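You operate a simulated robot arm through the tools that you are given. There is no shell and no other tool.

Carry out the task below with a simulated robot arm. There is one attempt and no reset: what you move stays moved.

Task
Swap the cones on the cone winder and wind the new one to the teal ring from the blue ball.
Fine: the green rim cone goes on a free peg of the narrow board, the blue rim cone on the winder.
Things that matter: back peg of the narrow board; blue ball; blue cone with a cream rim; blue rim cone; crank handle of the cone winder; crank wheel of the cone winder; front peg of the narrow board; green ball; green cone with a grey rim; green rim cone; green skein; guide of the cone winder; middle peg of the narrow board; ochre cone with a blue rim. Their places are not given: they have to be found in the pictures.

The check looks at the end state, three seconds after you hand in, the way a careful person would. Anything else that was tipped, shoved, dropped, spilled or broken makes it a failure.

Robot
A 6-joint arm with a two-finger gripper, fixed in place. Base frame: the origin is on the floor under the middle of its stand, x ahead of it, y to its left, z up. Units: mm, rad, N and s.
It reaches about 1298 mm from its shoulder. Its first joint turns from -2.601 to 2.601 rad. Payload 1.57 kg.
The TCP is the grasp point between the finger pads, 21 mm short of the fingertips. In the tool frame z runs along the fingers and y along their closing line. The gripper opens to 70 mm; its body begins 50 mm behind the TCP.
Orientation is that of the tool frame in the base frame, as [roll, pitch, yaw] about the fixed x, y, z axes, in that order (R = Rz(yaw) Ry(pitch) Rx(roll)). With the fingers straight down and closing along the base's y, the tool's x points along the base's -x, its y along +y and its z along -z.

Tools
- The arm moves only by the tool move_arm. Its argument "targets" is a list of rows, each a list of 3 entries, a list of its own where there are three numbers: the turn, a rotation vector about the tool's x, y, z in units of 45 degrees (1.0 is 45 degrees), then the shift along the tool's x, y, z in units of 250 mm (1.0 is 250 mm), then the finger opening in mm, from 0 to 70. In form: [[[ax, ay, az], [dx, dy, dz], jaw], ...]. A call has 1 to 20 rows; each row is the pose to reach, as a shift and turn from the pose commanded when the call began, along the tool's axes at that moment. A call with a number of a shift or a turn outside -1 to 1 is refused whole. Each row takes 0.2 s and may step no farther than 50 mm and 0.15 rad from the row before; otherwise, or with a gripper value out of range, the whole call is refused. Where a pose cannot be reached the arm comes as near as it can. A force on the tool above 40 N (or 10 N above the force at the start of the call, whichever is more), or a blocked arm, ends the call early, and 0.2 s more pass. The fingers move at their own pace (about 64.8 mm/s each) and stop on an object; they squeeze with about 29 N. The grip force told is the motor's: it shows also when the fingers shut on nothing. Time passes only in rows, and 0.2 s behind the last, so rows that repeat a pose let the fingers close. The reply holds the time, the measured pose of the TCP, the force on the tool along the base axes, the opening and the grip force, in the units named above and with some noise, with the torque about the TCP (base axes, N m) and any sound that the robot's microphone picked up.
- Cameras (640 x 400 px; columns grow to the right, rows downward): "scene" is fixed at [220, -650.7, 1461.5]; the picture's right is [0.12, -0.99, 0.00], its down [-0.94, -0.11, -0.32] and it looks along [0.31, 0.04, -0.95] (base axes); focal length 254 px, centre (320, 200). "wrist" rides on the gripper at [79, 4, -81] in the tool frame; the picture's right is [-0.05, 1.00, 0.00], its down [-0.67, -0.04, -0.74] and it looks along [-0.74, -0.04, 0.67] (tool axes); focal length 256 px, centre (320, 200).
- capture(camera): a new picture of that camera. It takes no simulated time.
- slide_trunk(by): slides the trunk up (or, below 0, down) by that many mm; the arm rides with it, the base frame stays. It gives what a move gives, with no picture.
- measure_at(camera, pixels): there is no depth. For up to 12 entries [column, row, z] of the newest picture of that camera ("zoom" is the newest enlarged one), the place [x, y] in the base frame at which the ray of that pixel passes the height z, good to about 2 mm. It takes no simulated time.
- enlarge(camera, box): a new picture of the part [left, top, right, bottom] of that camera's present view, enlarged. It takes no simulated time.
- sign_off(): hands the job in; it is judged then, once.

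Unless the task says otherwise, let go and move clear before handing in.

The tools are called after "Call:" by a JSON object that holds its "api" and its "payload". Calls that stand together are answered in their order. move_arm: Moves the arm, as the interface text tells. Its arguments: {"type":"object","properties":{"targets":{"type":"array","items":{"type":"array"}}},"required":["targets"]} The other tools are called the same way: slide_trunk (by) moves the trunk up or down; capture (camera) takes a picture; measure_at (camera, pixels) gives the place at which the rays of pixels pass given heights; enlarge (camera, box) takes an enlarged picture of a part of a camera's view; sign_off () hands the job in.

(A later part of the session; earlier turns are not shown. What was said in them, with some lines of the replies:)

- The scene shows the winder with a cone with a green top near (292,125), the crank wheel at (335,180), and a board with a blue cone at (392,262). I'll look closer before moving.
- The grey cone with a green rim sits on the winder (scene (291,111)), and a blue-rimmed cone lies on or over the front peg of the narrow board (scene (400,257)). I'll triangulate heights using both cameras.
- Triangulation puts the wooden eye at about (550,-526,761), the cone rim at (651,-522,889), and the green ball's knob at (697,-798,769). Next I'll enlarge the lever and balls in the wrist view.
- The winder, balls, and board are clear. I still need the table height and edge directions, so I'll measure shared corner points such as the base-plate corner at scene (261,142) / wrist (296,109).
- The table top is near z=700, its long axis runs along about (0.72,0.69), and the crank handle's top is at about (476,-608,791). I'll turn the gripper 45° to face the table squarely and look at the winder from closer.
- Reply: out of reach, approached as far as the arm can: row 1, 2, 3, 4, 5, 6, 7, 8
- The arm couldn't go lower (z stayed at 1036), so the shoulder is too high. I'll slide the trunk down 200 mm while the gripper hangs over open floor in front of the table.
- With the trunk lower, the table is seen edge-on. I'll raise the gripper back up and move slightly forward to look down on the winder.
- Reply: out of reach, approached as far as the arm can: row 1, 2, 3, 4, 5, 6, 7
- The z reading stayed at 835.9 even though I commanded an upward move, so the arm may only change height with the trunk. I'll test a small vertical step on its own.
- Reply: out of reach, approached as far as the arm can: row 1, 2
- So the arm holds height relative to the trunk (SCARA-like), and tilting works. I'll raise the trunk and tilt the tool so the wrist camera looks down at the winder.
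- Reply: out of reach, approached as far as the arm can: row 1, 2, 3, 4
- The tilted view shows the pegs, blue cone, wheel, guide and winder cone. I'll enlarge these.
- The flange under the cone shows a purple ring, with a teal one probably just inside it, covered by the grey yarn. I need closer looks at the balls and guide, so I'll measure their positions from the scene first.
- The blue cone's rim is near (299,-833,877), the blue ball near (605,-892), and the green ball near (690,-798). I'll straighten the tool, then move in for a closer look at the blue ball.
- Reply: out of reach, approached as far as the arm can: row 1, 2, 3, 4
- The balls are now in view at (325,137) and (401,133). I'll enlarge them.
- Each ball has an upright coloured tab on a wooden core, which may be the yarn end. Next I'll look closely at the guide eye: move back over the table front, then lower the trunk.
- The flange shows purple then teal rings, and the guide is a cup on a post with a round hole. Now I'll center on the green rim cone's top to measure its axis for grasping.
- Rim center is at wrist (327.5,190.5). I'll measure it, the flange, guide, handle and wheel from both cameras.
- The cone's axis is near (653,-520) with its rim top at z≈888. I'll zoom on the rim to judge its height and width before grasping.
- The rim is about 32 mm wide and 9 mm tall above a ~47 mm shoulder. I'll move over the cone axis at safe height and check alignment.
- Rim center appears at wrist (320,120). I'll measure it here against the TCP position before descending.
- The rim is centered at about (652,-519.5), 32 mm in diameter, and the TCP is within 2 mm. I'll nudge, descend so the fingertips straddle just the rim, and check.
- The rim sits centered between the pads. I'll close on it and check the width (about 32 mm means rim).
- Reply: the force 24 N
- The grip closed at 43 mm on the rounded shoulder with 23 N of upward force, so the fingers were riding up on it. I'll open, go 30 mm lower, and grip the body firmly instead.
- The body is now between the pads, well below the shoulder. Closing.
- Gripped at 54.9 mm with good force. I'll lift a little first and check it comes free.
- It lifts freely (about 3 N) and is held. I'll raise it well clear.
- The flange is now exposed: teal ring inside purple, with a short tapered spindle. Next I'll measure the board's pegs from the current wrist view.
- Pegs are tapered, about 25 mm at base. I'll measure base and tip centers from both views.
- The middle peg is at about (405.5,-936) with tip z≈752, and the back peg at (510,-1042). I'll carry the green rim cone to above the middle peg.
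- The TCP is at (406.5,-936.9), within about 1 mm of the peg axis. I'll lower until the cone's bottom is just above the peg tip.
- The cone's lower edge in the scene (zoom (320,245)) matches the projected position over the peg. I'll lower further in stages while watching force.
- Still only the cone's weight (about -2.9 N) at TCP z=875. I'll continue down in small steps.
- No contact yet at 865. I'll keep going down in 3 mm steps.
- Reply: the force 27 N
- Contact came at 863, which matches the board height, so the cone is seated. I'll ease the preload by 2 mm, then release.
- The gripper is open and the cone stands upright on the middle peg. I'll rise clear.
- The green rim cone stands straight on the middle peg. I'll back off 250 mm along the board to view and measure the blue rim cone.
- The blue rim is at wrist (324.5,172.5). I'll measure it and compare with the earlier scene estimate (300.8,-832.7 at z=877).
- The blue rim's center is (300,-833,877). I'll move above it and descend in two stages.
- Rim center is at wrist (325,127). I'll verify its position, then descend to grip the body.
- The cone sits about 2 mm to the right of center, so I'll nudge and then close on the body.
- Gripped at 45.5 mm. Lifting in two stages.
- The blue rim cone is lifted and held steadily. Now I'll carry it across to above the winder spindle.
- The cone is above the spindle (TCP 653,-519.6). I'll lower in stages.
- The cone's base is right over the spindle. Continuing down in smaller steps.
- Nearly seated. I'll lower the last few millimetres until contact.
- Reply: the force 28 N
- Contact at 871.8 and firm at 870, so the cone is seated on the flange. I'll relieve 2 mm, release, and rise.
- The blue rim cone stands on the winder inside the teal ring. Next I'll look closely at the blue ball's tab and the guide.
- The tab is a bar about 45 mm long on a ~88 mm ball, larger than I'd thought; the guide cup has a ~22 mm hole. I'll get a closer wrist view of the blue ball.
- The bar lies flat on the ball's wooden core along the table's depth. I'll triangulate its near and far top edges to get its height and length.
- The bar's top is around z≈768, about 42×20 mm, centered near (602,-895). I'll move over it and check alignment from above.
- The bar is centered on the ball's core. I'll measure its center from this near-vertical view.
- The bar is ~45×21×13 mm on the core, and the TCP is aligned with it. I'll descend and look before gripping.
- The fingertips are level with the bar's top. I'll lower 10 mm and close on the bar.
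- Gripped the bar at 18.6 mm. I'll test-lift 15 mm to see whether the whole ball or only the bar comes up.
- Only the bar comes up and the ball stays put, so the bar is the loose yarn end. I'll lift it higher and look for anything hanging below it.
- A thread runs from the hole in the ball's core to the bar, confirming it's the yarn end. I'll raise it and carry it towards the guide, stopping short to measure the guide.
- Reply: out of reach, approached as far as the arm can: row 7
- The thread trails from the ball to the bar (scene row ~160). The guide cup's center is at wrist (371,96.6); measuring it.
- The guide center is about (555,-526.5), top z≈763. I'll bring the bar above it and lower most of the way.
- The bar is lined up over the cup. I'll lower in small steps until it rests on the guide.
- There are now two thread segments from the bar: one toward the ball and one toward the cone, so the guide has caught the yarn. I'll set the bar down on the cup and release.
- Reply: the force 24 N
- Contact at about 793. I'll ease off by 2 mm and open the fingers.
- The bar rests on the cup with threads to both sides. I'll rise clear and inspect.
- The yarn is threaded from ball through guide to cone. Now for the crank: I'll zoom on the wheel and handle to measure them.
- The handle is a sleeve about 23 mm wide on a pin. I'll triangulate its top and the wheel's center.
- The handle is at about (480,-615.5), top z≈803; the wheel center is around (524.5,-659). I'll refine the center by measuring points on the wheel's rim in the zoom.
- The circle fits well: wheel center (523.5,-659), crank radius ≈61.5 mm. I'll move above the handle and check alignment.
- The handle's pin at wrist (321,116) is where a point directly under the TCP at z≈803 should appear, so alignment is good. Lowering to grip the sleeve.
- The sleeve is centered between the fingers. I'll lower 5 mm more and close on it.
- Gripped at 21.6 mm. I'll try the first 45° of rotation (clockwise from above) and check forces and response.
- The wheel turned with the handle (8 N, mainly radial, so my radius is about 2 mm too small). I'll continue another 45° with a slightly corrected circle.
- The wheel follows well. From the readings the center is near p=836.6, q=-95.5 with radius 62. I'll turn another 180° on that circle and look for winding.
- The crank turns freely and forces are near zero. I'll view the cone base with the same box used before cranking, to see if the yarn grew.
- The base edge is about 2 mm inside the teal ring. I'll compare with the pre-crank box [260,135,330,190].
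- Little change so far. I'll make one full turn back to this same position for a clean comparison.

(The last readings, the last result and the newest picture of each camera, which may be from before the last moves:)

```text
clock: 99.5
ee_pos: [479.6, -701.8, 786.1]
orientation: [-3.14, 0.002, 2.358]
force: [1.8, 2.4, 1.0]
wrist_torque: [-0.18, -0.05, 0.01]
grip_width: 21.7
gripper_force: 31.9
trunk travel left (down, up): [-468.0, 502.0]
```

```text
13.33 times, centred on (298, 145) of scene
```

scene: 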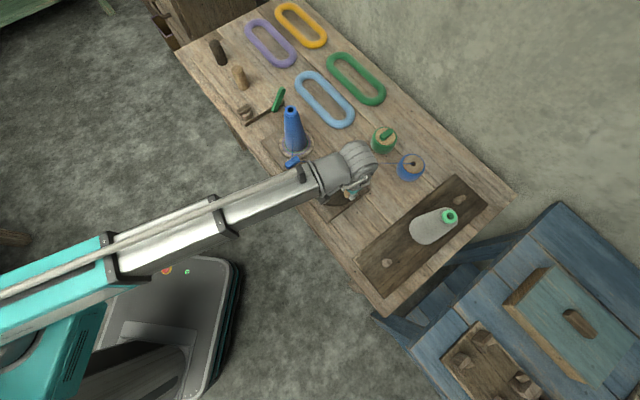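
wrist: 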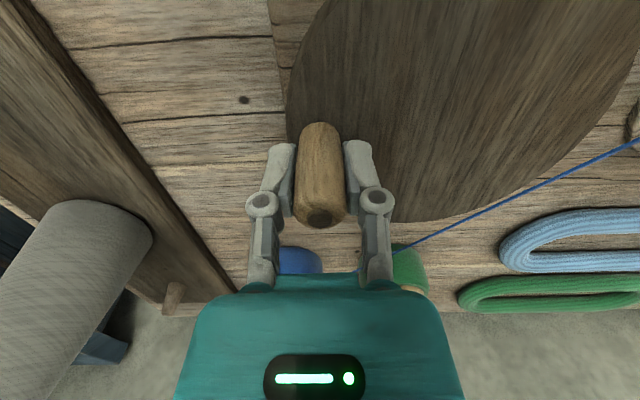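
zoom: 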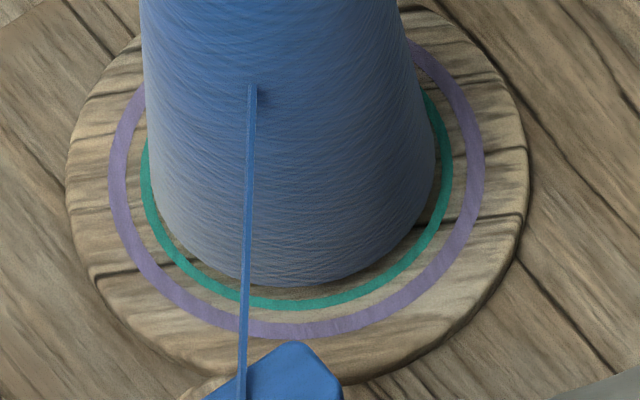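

No growth after a full clockwise turn. I'll turn back counter-clockwise by 90° and see whether the flange rotates and the yarn grows.

Call:
{"api": "move_arm", "payload": {"targets": [[[0, 0, 0], [-0.0766, 0.0121, 0], 16], [[0, 0, 0], [-0.1458, 0.0474, 0], 16], [[0, 0, 0], [-0.2006, 0.1022, 0], 16], [[0, 0, 0], [-0.2359, 0.1714, 0], 16], [[0, 0, 0], [-0.248, 0.248, 0], 16]]}}

Call:
{"api": "enlarge", "payload": {"camera": "scene", "box": [278, 130, 318, 160]}}

Call:
{"api": "capture", "payload": {"camera": "scene"}}

```text
clock: 100.7
ee_pos: [568.2, -702.3, 786.8]
orientation: [3.141, 0.001, 2.356]
force: [9.2, -8.6, 10.1]
wrist_torque: [-0.08, 0.16, 0.02]
grip_width: 21.9
gripper_force: 32.4
trunk travel left (down, up): [-468.0, 502.0]
```

```text
13.33 times, centred on (298, 145) of scene
```

zoom: 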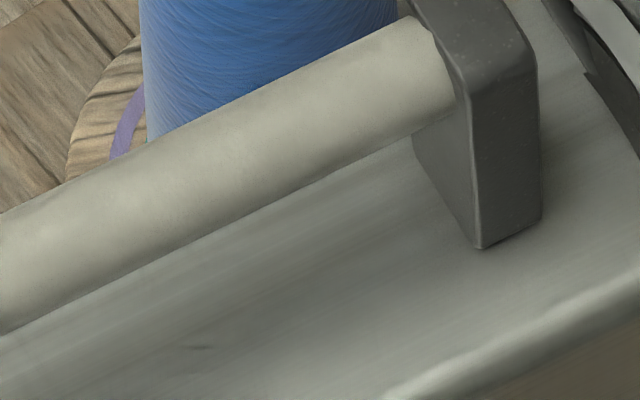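

```text
taken
```

scene: 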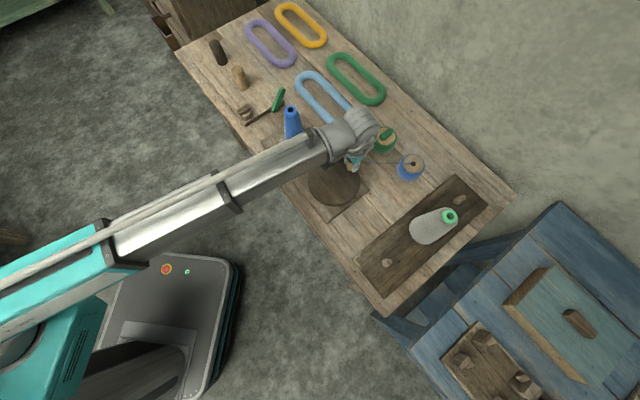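

The boom hides the cone here. I'll complete the rest of a counter-clockwise turn back to the clear-view position and compare.

Call:
{"api": "move_arm", "payload": {"targets": [[[0, 0, 0], [0.0121, 0.0766, 0], 16], [[0, 0, 0], [0.0474, 0.1458, 0], 16], [[0, 0, 0], [0.1022, 0.2006, 0], 16], [[0, 0, 0], [0.1714, 0.2359, 0], 16], [[0, 0, 0], [0.248, 0.248, 0], 16], [[0, 0, 0], [0.3246, 0.2359, 0], 16], [[0, 0, 0], [0.3938, 0.2006, 0], 16], [[0, 0, 0], [0.4486, 0.1458, 0], 16], [[0, 0, 0], [0.4839, 0.0766, 0], 16], [[0, 0, 0], [0.496, 0, 0], 16], [[0, 0, 0], [0.4839, -0.0766, 0], 16], [[0, 0, 0], [0.4486, -0.1458, 0], 16], [[0, 0, 0], [0.3938, -0.2006, 0], 16], [[0, 0, 0], [0.3246, -0.2359, 0], 16], [[0, 0, 0], [0.248, -0.248, 0], 16]]}}

Call:
{"api": "enlarge", "payload": {"camera": "scene", "box": [278, 130, 318, 160]}}

Call:
{"api": "capture", "payload": {"camera": "wrist"}}

```text
clock: 103.9
ee_pos: [480.3, -703.1, 786.6]
orientation: [-3.141, 0.001, 2.356]
force: [6.6, 4.2, 1.0]
wrist_torque: [-0.3, -0.52, -0.01]
grip_width: 21.8
gripper_force: 32.1
trunk travel left (down, up): [-468.0, 502.0]
```

```text
13.33 times, centred on (298, 145) of scene
```

zoom: 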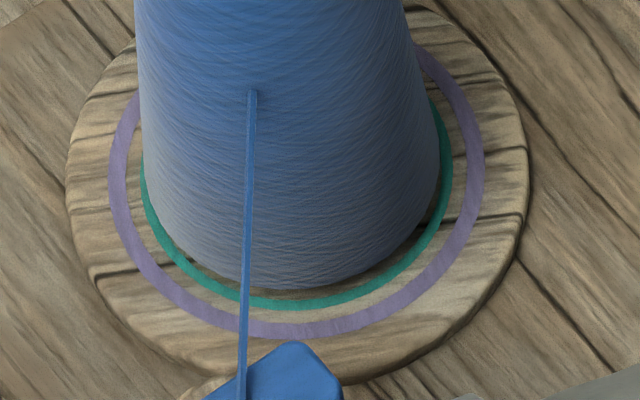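

```text
taken
```

wrist: 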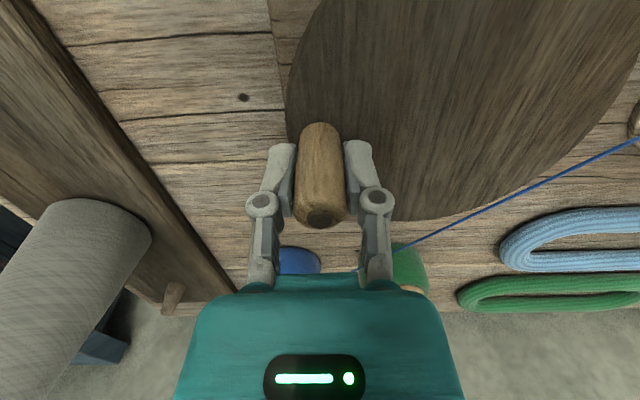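

Counter-clockwise winds: the yarn's base edge moved outward (right edge 437→440, bottom 287→291), with the teal ring at 446–453 / 297–309. I'll do one more counter-clockwise turn.

Call:
{"api": "move_arm", "payload": {"targets": [[[0, 0, 0], [-0.0766, 0.0121, 0], 16], [[0, 0, 0], [-0.1458, 0.0474, 0], 16], [[0, 0, 0], [-0.2006, 0.1022, 0], 16], [[0, 0, 0], [-0.2359, 0.1714, 0], 16], [[0, 0, 0], [-0.248, 0.248, 0], 16], [[0, 0, 0], [-0.2359, 0.3246, 0], 16], [[0, 0, 0], [-0.2006, 0.3938, 0], 16], [[0, 0, 0], [-0.1458, 0.4486, 0], 16], [[0, 0, 0], [-0.0766, 0.4839, 0], 16], [[0, 0, 0], [0, 0.496, 0], 16], [[0, 0, 0], [0.0766, 0.4839, 0], 16], [[0, 0, 0], [0.1458, 0.4486, 0], 16], [[0, 0, 0], [0.2006, 0.3938, 0], 16], [[0, 0, 0], [0.2359, 0.3246, 0], 16], [[0, 0, 0], [0.248, 0.248, 0], 16], [[0, 0, 0], [0.2359, 0.1714, 0], 16], [[0, 0, 0], [0.2006, 0.1022, 0], 16], [[0, 0, 0], [0.1458, 0.0474, 0], 16], [[0, 0, 0], [0.0766, 0.0121, 0], 16], [[0, 0, 0], [0, 0, 0], 16]]}}

Call:
{"api": "enlarge", "payload": {"camera": "scene", "box": [278, 130, 318, 160]}}

Call:
{"api": "capture", "payload": {"camera": "scene"}}

```text
clock: 108.1
ee_pos: [480.1, -702.1, 785.4]
orientation: [-3.14, -0.001, 2.36]
force: [8.4, 8.3, 0.4]
wrist_torque: [-0.31, -0.6, 0.01]
grip_width: 21.4
gripper_force: 31.8
trunk travel left (down, up): [-468.0, 502.0]
```

```text
13.33 times, centred on (298, 145) of scene
```

zoom: 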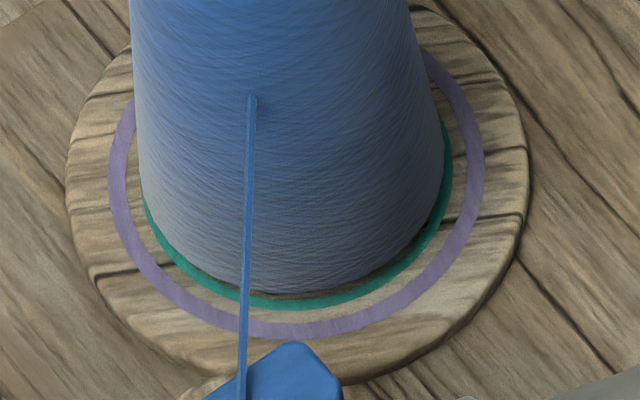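

```text
taken
```

scene: 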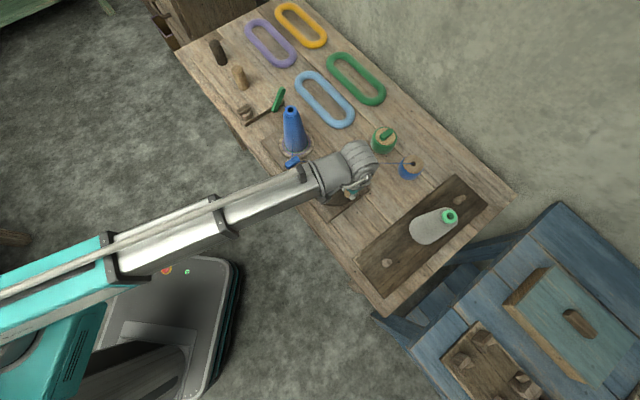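

The base edge is now right at the teal ring's inner side: left edge covers the ring (141), right edge 444 versus ring 446–453. I'll zoom tightly on both sides to measure precisely.

Call:
{"api": "enlarge", "payload": {"camera": "scene", "box": [304, 138, 316, 156]}}

Call:
{"api": "enlarge", "payload": {"camera": "scene", "box": [280, 138, 296, 156]}}

Call:
{"api": "enlarge", "payload": {"camera": "scene", "box": [288, 146, 308, 158]}}

```text
16.00 times, centred on (310, 147) of scene
```

zoom: 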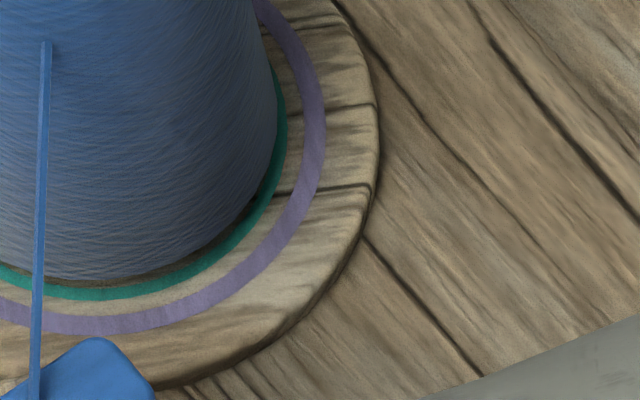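

```text
16.00 times, centred on (288, 147) of scene
```

zoom: 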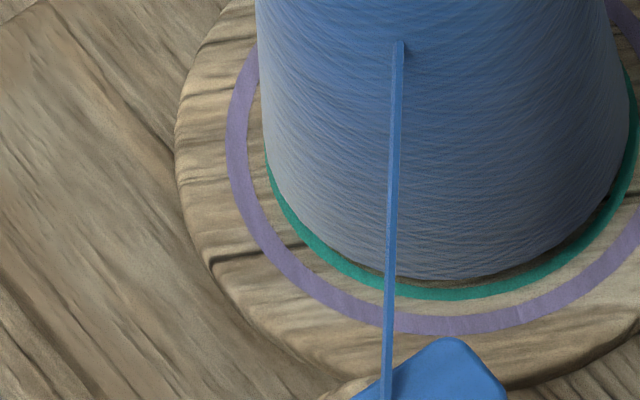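

```text
16.00 times, centred on (298, 152) of scene
```

zoom: 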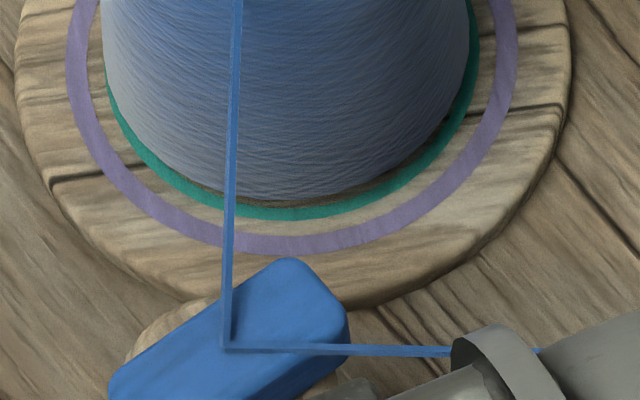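

Silhouette width suggests the yarn radius is already close to the teal ring's. I'll measure ring and yarn edges in metric terms from this zoom.

Call:
{"api": "measure_at", "payload": {"camera": "zoom", "pixels": [[290, 220, 724], [290, 208, 724], [290, 202, 724], [290, 255, 724], [290, 234, 724], [104, 90, 724], [66, 60, 724], [516, 60, 724], [482, 30, 724], [473, 50, 724], [154, 170, 724], [430, 160, 724]]}}

Call:
{"api": "slide_trunk", "payload": {"by": 0}}

```text
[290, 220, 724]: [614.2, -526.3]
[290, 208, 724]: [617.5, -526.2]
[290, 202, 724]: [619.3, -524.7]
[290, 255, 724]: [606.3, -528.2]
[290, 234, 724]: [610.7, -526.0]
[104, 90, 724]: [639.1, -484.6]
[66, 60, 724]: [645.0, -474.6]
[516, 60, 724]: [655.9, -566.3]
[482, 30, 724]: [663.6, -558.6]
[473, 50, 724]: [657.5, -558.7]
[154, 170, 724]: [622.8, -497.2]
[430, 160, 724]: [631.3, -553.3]
```

```text
clock: 108.6
ee_pos: [480.7, -702.2, 786.8]
orientation: [3.14, 0.001, 2.357]
force: [11.2, 10.1, -0.1]
wrist_torque: [-0.17, -0.73, -0.01]
grip_width: 21.7
gripper_force: 32.1
trunk travel left (down, up): [-468.0, 502.0]
```

The ring band measures 34.9–38.2 mm; the yarn's widest silhouette seems ~37.4 mm but the near edge looks raised or rounded. To judge properly, I'll let go of the handle and look straight down at the cone.

Call:
{"api": "move_arm", "payload": {"targets": [[[0, 0, 0], [0, 0, 0], 50], [[0, 0, 0], [0, 0, 0], 50], [[0, 0, 0], [0, 0, 0], 50]]}}

Call:
{"api": "slide_trunk", "payload": {"by": 230}}

Call:
{"api": "capture", "payload": {"camera": "wrist"}}

Call:
{"api": "capture", "payload": {"camera": "scene"}}

```text
clock: 109.4
ee_pos: [478.1, -703.2, 787.1]
orientation: [-3.141, 0.0, 2.356]
force: [0.0, -0.4, -0.2]
wrist_torque: [0.01, -0.02, -0.02]
grip_width: 50.2
gripper_force: 0.1
trunk travel left (down, up): [-468.0, 502.0]
```

```text
clock: 111.8
ee_pos: [479.3, -704.0, 1016.0]
orientation: [-3.141, 0.002, 2.356]
force: [0.0, -0.2, -0.8]
wrist_torque: [0.04, -0.01, 0.02]
grip_width: 50.2
gripper_force: 0.1
trunk travel left (down, up): [-698.0, 272.0]
```

```text
taken
```

wrist: 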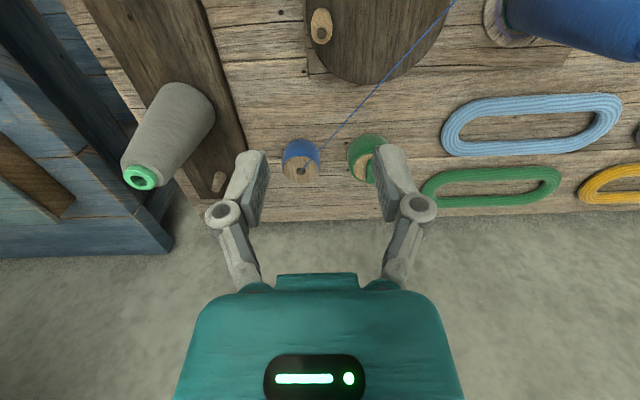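

```text
taken
```

scene: 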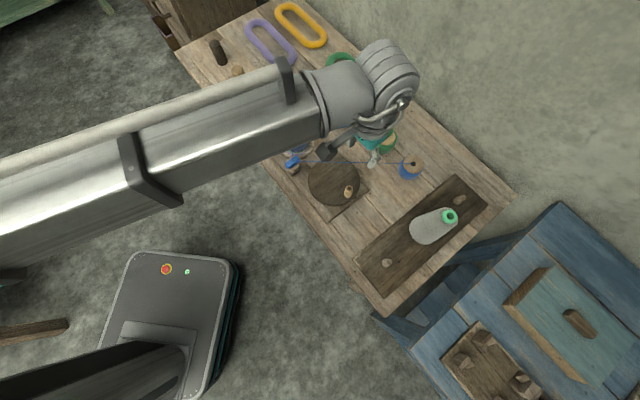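

The crank handle stayed put and the ball has shrunk a bit. I'll raise further, move above the cone and tilt the camera down.

Call:
{"api": "slide_trunk", "payload": {"by": 130}}

Call:
{"api": "move_arm", "payload": {"targets": [[[0, 0, 0], [-0.02, 0.16, 0], 70], [[0, 0, 0], [-0.04, 0.32, 0], 70], [[0, 0, 0], [-0.06, 0.48, 0], 70], [[0, 0, 0], [-0.08, 0.64, 0], 70], [[0, 0, 0], [-0.1, 0.8, 0], 70], [[0, 0, 0], [-0.12, 0.96, 0], 70], [[0, 0, 0], [-0.12, 0.996, 0], 70]]}}

Call:
{"api": "move_arm", "payload": {"targets": [[[0, 0.14, 0], [0, 0, 0], 70], [[0, 0.28, 0], [0, 0, 0], 70], [[0, 0.42, 0], [0, 0, 0], 70], [[0, 0.56, 0], [0, 0, 0], 70], [[0, 0.7, 0], [0, 0, 0], 70], [[0, 0.7, 0], [0, 0, 0], 70]]}}

Call:
{"api": "capture", "payload": {"camera": "wrist"}}

```text
clock: 113.4
ee_pos: [478.9, -703.1, 1145.7]
orientation: [3.141, 0.001, 2.357]
force: [0.3, -1.3, -0.6]
wrist_torque: [-0.01, 0.01, -0.02]
grip_width: 49.7
gripper_force: 0.1
trunk travel left (down, up): [-828.0, 142.0]
```

```text
clock: 115.0
ee_pos: [676.6, -547.8, 1146.1]
orientation: [-3.14, 0.0, 2.356]
force: [-0.9, 0.9, 0.0]
wrist_torque: [-0.01, -0.03, 0.01]
grip_width: 69.9
gripper_force: 0.1
trunk travel left (down, up): [-828.0, 142.0]
```

```text
clock: 116.4
ee_pos: [676.9, -547.8, 1163.8]
orientation: [3.14, -0.442, 2.358]
force: [0.9, -0.5, 0.0]
wrist_torque: [-0.02, -0.01, -0.03]
grip_width: 70.2
gripper_force: 0.0
out of reach, approached as far as the arm can: row 2, 3, 4, 5, 6
trunk travel left (down, up): [-828.0, 142.0]
```

```text
taken
```

wrist: 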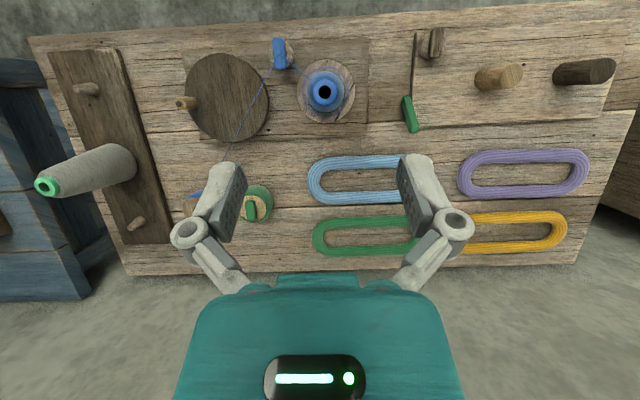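

Excellent, I now look straight down the cone at wrist (325,91). Zooming in.

Call:
{"api": "enlarge", "payload": {"camera": "wrist", "box": [290, 60, 360, 125]}}

Call:
{"api": "enlarge", "payload": {"camera": "wrist", "box": [305, 78, 345, 108]}}

```text
6.15 times, centred on (325, 92) of wrist
```

zoom: 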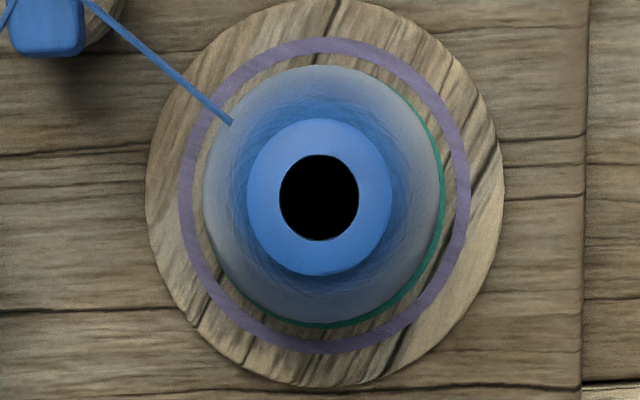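

```text
13.33 times, centred on (325, 93) of wrist
```

zoom: 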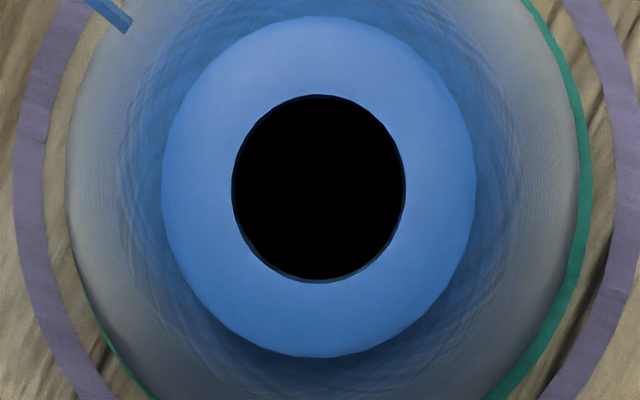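

From straight above, the yarn covers most of the teal ring, with only a sliver visible at right/bottom. I'll take a tighter shot and measure edges precisely.

Call:
{"api": "enlarge", "payload": {"camera": "wrist", "box": [305, 92, 350, 120]}}

Call:
{"api": "enlarge", "payload": {"camera": "wrist", "box": [300, 64, 345, 92]}}

Call:
{"api": "enlarge", "payload": {"camera": "wrist", "box": [295, 64, 355, 120]}}

```text
14.22 times, centred on (328, 106) of wrist
```

zoom: 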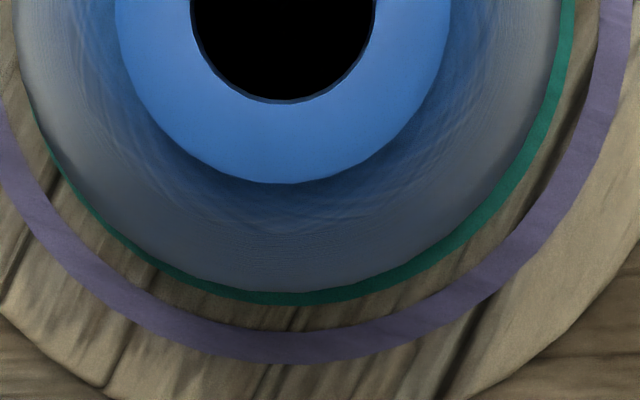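

```text
14.22 times, centred on (322, 78) of wrist
```

zoom: 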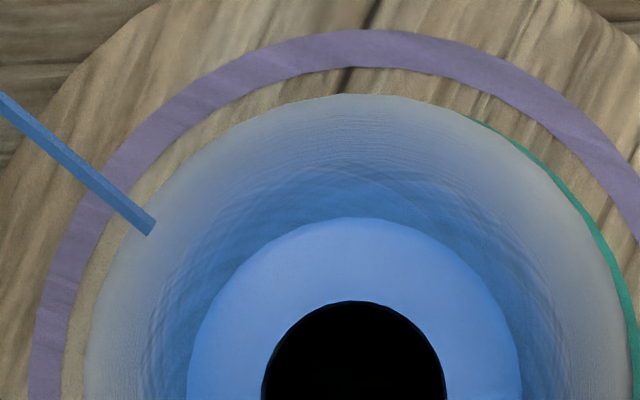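

```text
7.14 times, centred on (325, 92) of wrist
```

zoom: 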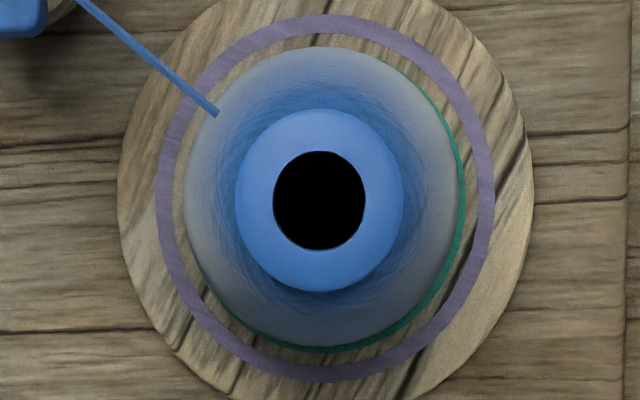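

The yarn's mean radius is about 37.2 mm against the teal ring's outer edge of 38.5 mm. I'll check the ring's inner edge again from the scene camera, if unobstructed.

Call:
{"api": "capture", "payload": {"camera": "scene"}}

Call:
{"api": "enlarge", "payload": {"camera": "scene", "box": [278, 142, 318, 158]}}

```text
taken
```

scene: 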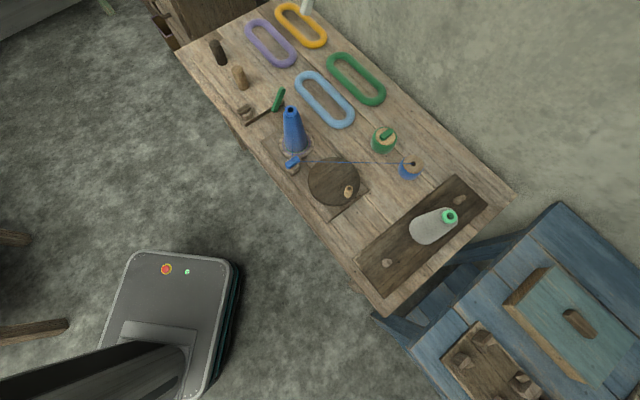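

```text
16.00 times, centred on (298, 150) of scene
```

zoom: 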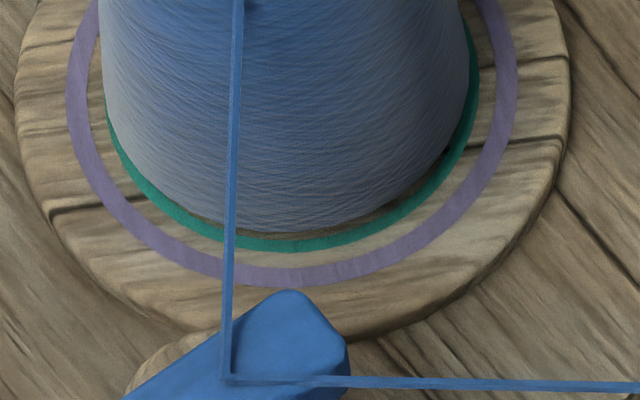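

The scene is unobstructed now. I'll measure ring edges at several directions from this zoom to confirm the ring's radius.

Call:
{"api": "measure_at", "payload": {"camera": "zoom", "pixels": [[320, 238, 724], [320, 252, 724], [320, 266, 724], [320, 286, 724], [180, 208, 724], [172, 220, 724], [425, 196, 724], [434, 207, 724], [66, 95, 724], [516, 95, 724], [320, 232, 724], [320, 232, 733]]}}

Call:
{"api": "enlarge", "payload": {"camera": "wrist", "box": [297, 64, 353, 120]}}

Call:
{"api": "measure_at", "payload": {"camera": "zoom", "pixels": [[183, 190, 733], [457, 190, 733], [320, 47, 733], [320, 347, 733], [156, 190, 724], [495, 190, 724], [325, 13, 724], [325, 383, 724], [465, 190, 724], [320, 352, 724]]}}

```text
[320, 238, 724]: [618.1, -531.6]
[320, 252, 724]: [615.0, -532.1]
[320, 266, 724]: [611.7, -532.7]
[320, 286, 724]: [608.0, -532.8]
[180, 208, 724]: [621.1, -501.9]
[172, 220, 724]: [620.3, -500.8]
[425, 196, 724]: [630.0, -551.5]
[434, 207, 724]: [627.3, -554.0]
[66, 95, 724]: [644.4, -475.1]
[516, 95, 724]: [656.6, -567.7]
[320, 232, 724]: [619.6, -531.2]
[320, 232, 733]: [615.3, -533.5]
```

```text
7.14 times, centred on (325, 92) of wrist
```

zoom: 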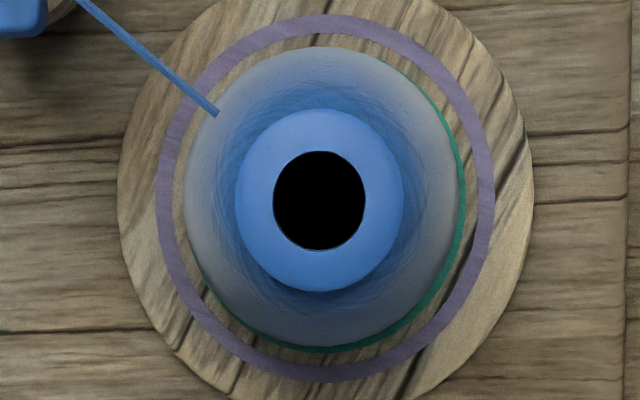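

```text
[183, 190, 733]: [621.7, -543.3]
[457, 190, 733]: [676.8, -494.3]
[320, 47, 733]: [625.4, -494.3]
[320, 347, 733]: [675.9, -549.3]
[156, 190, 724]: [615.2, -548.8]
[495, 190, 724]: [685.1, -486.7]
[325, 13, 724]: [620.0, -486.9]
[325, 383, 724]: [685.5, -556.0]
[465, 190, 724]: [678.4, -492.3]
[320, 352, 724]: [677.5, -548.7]
```

The measurements agree: yarn radius ≈37.1 mm and teal ring mid ≈36.7–37.2 mm, so the yarn edge lies on the middle of the teal ring. I'll straighten and retract the arm, then check everything.

Call:
{"api": "move_arm", "payload": {"targets": [[[0, -0.14, 0], [0, 0, 0], 70], [[0, -0.28, 0], [0, 0, 0], 70], [[0, -0.42, 0], [0, 0, 0], 70], [[0, -0.56, 0], [0, 0, 0], 70]]}}

Call:
{"api": "move_arm", "payload": {"targets": [[[0, 0, 0], [0.16, 0, 0], 70], [[0, 0, 0], [0.32, 0, 0], 70], [[0, 0, 0], [0.48, 0, 0], 70], [[0, 0, 0], [0.64, 0, 0], 70], [[0, 0, 0], [0.8, 0, 0], 70], [[0, 0, 0], [0.96, 0, 0], 70]]}}

Call:
{"api": "capture", "payload": {"camera": "wrist"}}

Call:
{"api": "enlarge", "payload": {"camera": "scene", "box": [340, 110, 500, 290]}}

Call:
{"api": "enlarge", "payload": {"camera": "scene", "box": [250, 80, 380, 220]}}

Call:
{"api": "enlarge", "payload": {"camera": "scene", "box": [278, 130, 318, 160]}}

```text
clock: 117.4
ee_pos: [677.6, -546.9, 1145.9]
orientation: [3.14, 0.001, 2.354]
force: [0.2, -0.5, 0.5]
wrist_torque: [0.0, -0.02, 0.02]
grip_width: 70.0
gripper_force: 0.1
out of reach, approached as far as the arm can: row 1, 2, 3, 4
trunk travel left (down, up): [-828.0, 142.0]
```

```text
clock: 118.8
ee_pos: [504.4, -374.0, 1147.1]
orientation: [3.14, 0.001, 2.355]
force: [0.4, -1.3, -0.3]
wrist_torque: [-0.01, 0.0, -0.01]
grip_width: 70.0
gripper_force: 0.1
trunk travel left (down, up): [-828.0, 142.0]
```

```text
taken
```

wrist: 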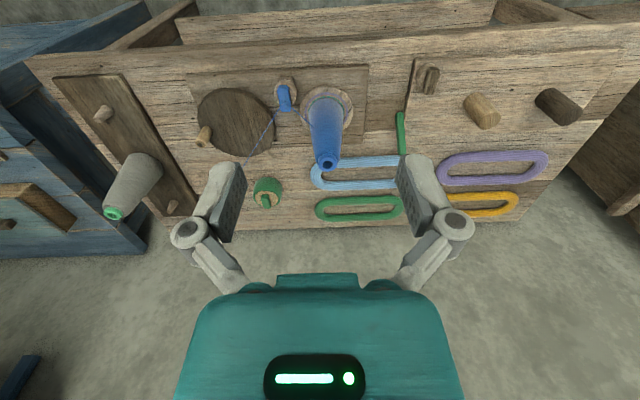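

```text
2.22 times, centred on (420, 200) of scene
```

zoom: 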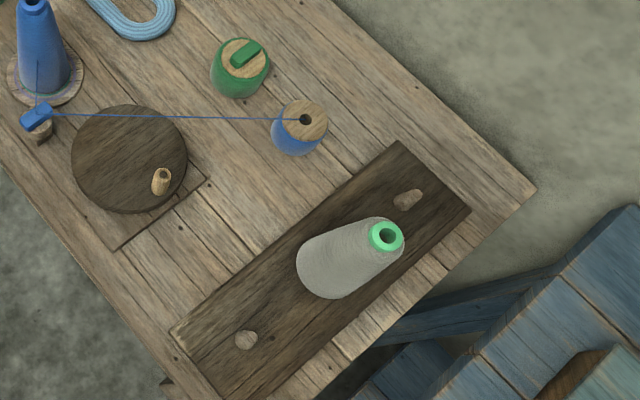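

```text
2.86 times, centred on (315, 150) of scene
```

zoom: 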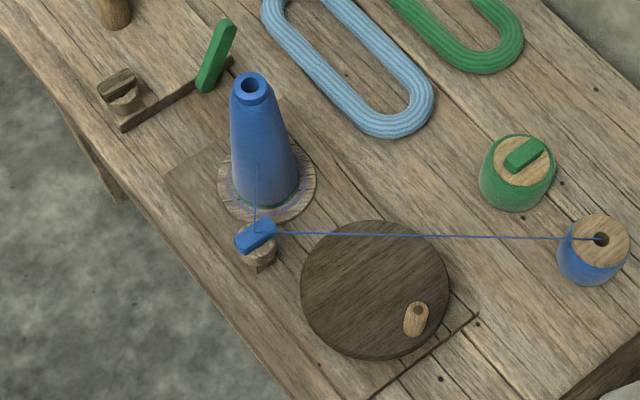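

```text
13.33 times, centred on (298, 145) of scene
```

zoom: 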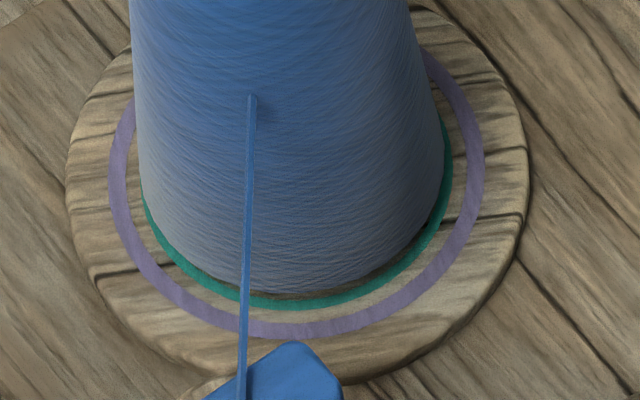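

In the oblique view there's a dark strip between the yarn's lower edge and the teal ring. Before finishing I want to understand the base profile, so I'll look at it from low on the near side.

Call:
{"api": "slide_trunk", "payload": {"by": -340}}

Call:
{"api": "move_arm", "payload": {"targets": [[[0, 0, 0], [-0.1, 0, 0], 70], [[0, 0, 0], [-0.2, 0.008, 0], 70], [[0, 0, 0], [-0.2, 0.008, 0], 70]]}}

Call:
{"api": "capture", "payload": {"camera": "wrist"}}

Call:
{"api": "enlarge", "payload": {"camera": "wrist", "box": [270, 120, 370, 200]}}

```text
clock: 122.1
ee_pos: [506.0, -376.4, 806.6]
orientation: [3.14, 0.0, 2.354]
force: [-0.6, 0.3, 0.2]
wrist_torque: [0.01, 0.02, 0.02]
grip_width: 69.9
gripper_force: 0.0
trunk travel left (down, up): [-488.0, 482.0]
```

```text
clock: 122.9
ee_pos: [541.2, -413.0, 807.5]
orientation: [3.139, 0.0, 2.356]
force: [-0.3, 0.2, -0.4]
wrist_torque: [-0.02, 0.0, -0.02]
grip_width: 69.9
gripper_force: 0.0
trunk travel left (down, up): [-488.0, 482.0]
```

```text
taken
```

wrist: 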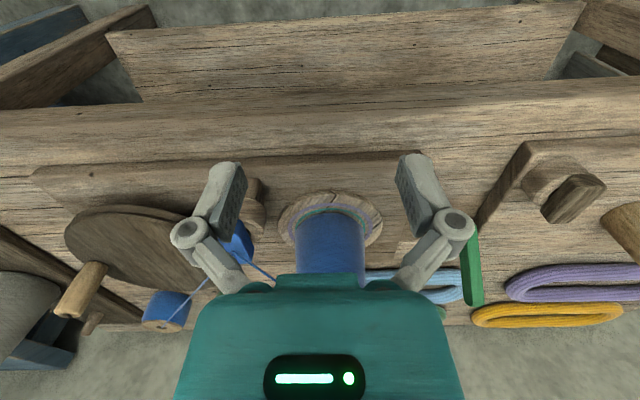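

```text
5.00 times, centred on (320, 160) of wrist
```

zoom: 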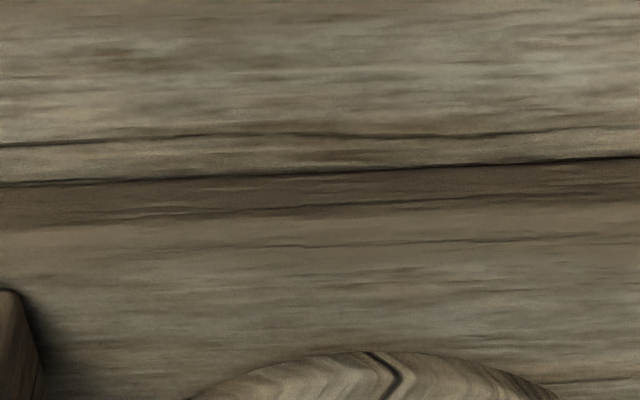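

The cone base is visible at wrist (330,215). Zooming in there.

Call:
{"api": "enlarge", "payload": {"camera": "wrist", "box": [270, 185, 390, 260]}}

Call:
{"api": "enlarge", "payload": {"camera": "wrist", "box": [275, 195, 325, 235]}}

Call:
{"api": "enlarge", "payload": {"camera": "wrist", "box": [340, 195, 390, 235]}}

```text
5.33 times, centred on (330, 222) of wrist
```

zoom: 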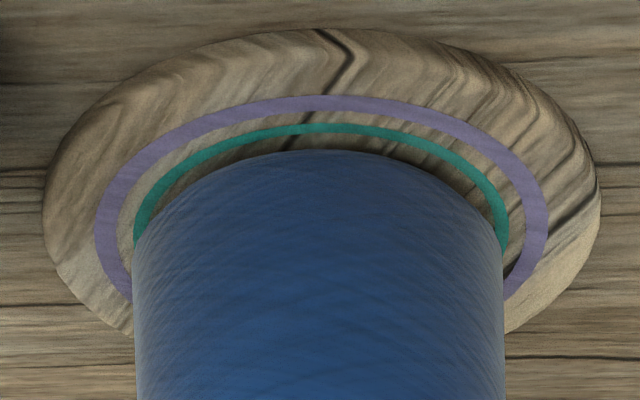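

```text
10.00 times, centred on (300, 215) of wrist
```

zoom: 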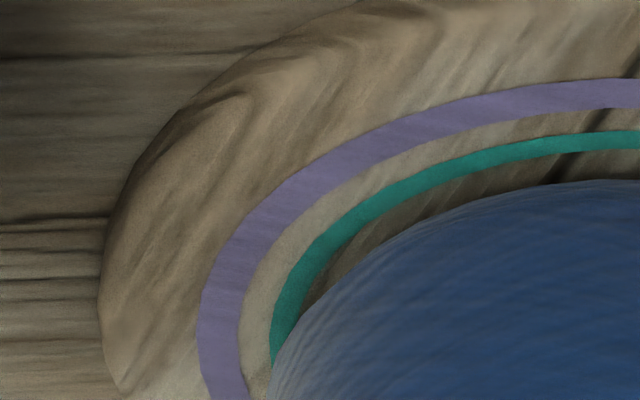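

```text
10.00 times, centred on (365, 215) of wrist
```

zoom: 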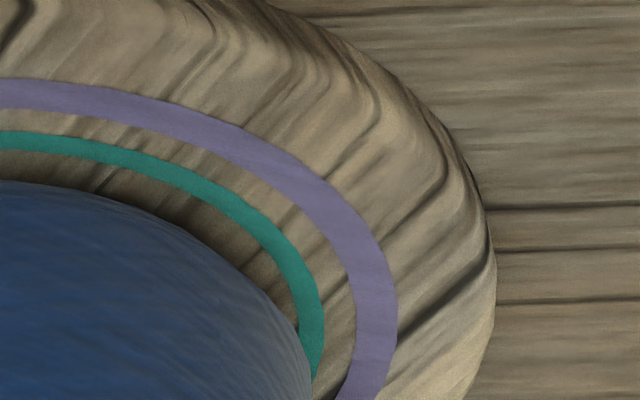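

From this low angle there is a real gap between the yarn's lower edge and the teal ring. I'll measure it in this view to determine the true base radius at the flange.

Call:
{"api": "enlarge", "payload": {"camera": "wrist", "box": [270, 185, 390, 260]}}

Call:
{"api": "measure_at", "payload": {"camera": "zoom", "pixels": [[320, 150, 724], [320, 134, 724], [320, 124, 724], [320, 112, 724], [320, 95, 724], [320, 150, 730], [320, 150, 736], [134, 240, 724], [506, 240, 724], [134, 300, 735], [503, 300, 735], [95, 230, 724]]}}

```text
5.33 times, centred on (330, 222) of wrist
```

zoom: 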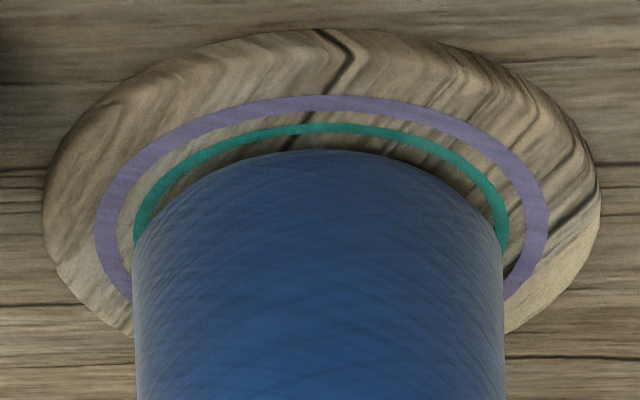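

```text
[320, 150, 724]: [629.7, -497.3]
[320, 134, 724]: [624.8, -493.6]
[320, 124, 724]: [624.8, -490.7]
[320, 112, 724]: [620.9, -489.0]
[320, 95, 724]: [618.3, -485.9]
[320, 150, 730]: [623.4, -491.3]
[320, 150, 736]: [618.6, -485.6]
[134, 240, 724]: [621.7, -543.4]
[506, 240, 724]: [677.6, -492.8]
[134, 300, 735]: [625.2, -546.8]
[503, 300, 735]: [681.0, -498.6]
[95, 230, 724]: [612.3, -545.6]
```

The base has a large rounded lower corner, which explains the gap at low angles; seen from above the yarn's outer edge (≈37 mm) sits on the teal band (≈35–38 mm). That is the target, so I'll back the arm clear and do a last check.

Call:
{"api": "move_arm", "payload": {"targets": [[[0, 0, 0], [0.15, 0, 0], 70], [[0, 0, 0], [0.3, 0, 0], 70], [[0, 0, 0], [0.45, 0, 0], 70], [[0, 0, 0], [0.6, 0, 0], 70]]}}

Call:
{"api": "slide_trunk", "payload": {"by": 150}}

Call:
{"api": "capture", "payload": {"camera": "scene"}}

Call:
{"api": "capture", "payload": {"camera": "wrist"}}

```text
clock: 123.9
ee_pos: [437.1, -304.6, 807.0]
orientation: [3.139, 0.001, 2.354]
force: [0.3, 0.5, -0.7]
wrist_torque: [0.02, 0.04, 0.01]
grip_width: 70.2
gripper_force: 0.1
trunk travel left (down, up): [-488.0, 482.0]
```

```text
clock: 125.7
ee_pos: [436.7, -304.7, 956.0]
orientation: [3.14, 0.0, 2.353]
force: [-0.6, -0.2, -0.1]
wrist_torque: [-0.03, 0.02, -0.02]
grip_width: 70.0
gripper_force: 0.1
trunk travel left (down, up): [-638.0, 332.0]
```

```text
taken
```

scene: 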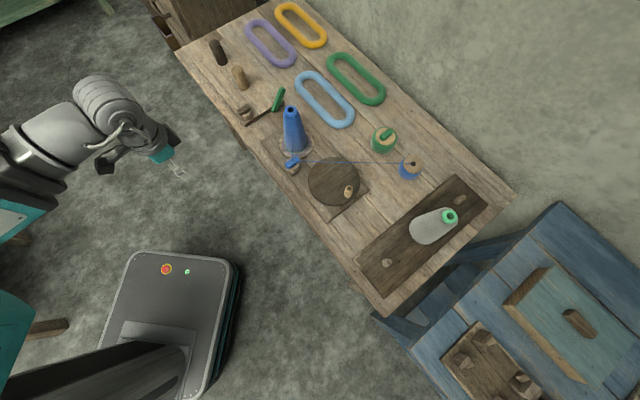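

```text
taken
```

wrist: 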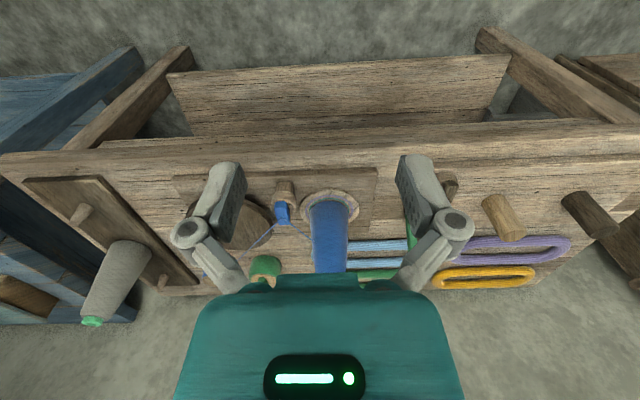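

The final pictures show the blue rim cone on the winder, threaded from the blue ball through the guide, with the yarn edge on the teal ring. The green rim cone is upright on the middle peg, nothing else has been disturbed, and the arm is clear. Handing in.

Call:
{"api": "sign_off", "payload": {}}

```text
The job is handed in.
```

I swapped the cones, threaded the blue rim cone from the blue ball, and wound it to the teal ring. The job is handed in; I haven't seen the result of the check.

- **Green rim cone:** it stands upright on the middle peg of the narrow board.
- **Blue rim cone:** it is seated on the winder's spindle, about 1 mm off centre.
- **Yarn:** the blue ball's yarn end rests on the guide. The thread runs from the ball, through the guide, to the cone.
- **Winding:** I made two counter-clockwise turns of the crank. I also made almost two clockwise turns first, which wound nothing.
- **Teal ring:** seen from straight above, the yarn's edge is about 37 mm from the centre. The teal ring spans roughly 35 to 38 mm, so the edge sits near the middle of it.
- **Risk on the ring:** the yarn's lower corner is well rounded, so from a low angle there is a gap between the yarn and the ring. I judged "to the ring" by the view from above. If the check goes by where the yarn meets the plate, it is under-wound.

Nothing else looked disturbed in the final pictures, and the arm is clear of the table with its gripper open. I never saw the blue cone with a cream rim, the green cone with a grey rim or the ochre cone with a blue rim.
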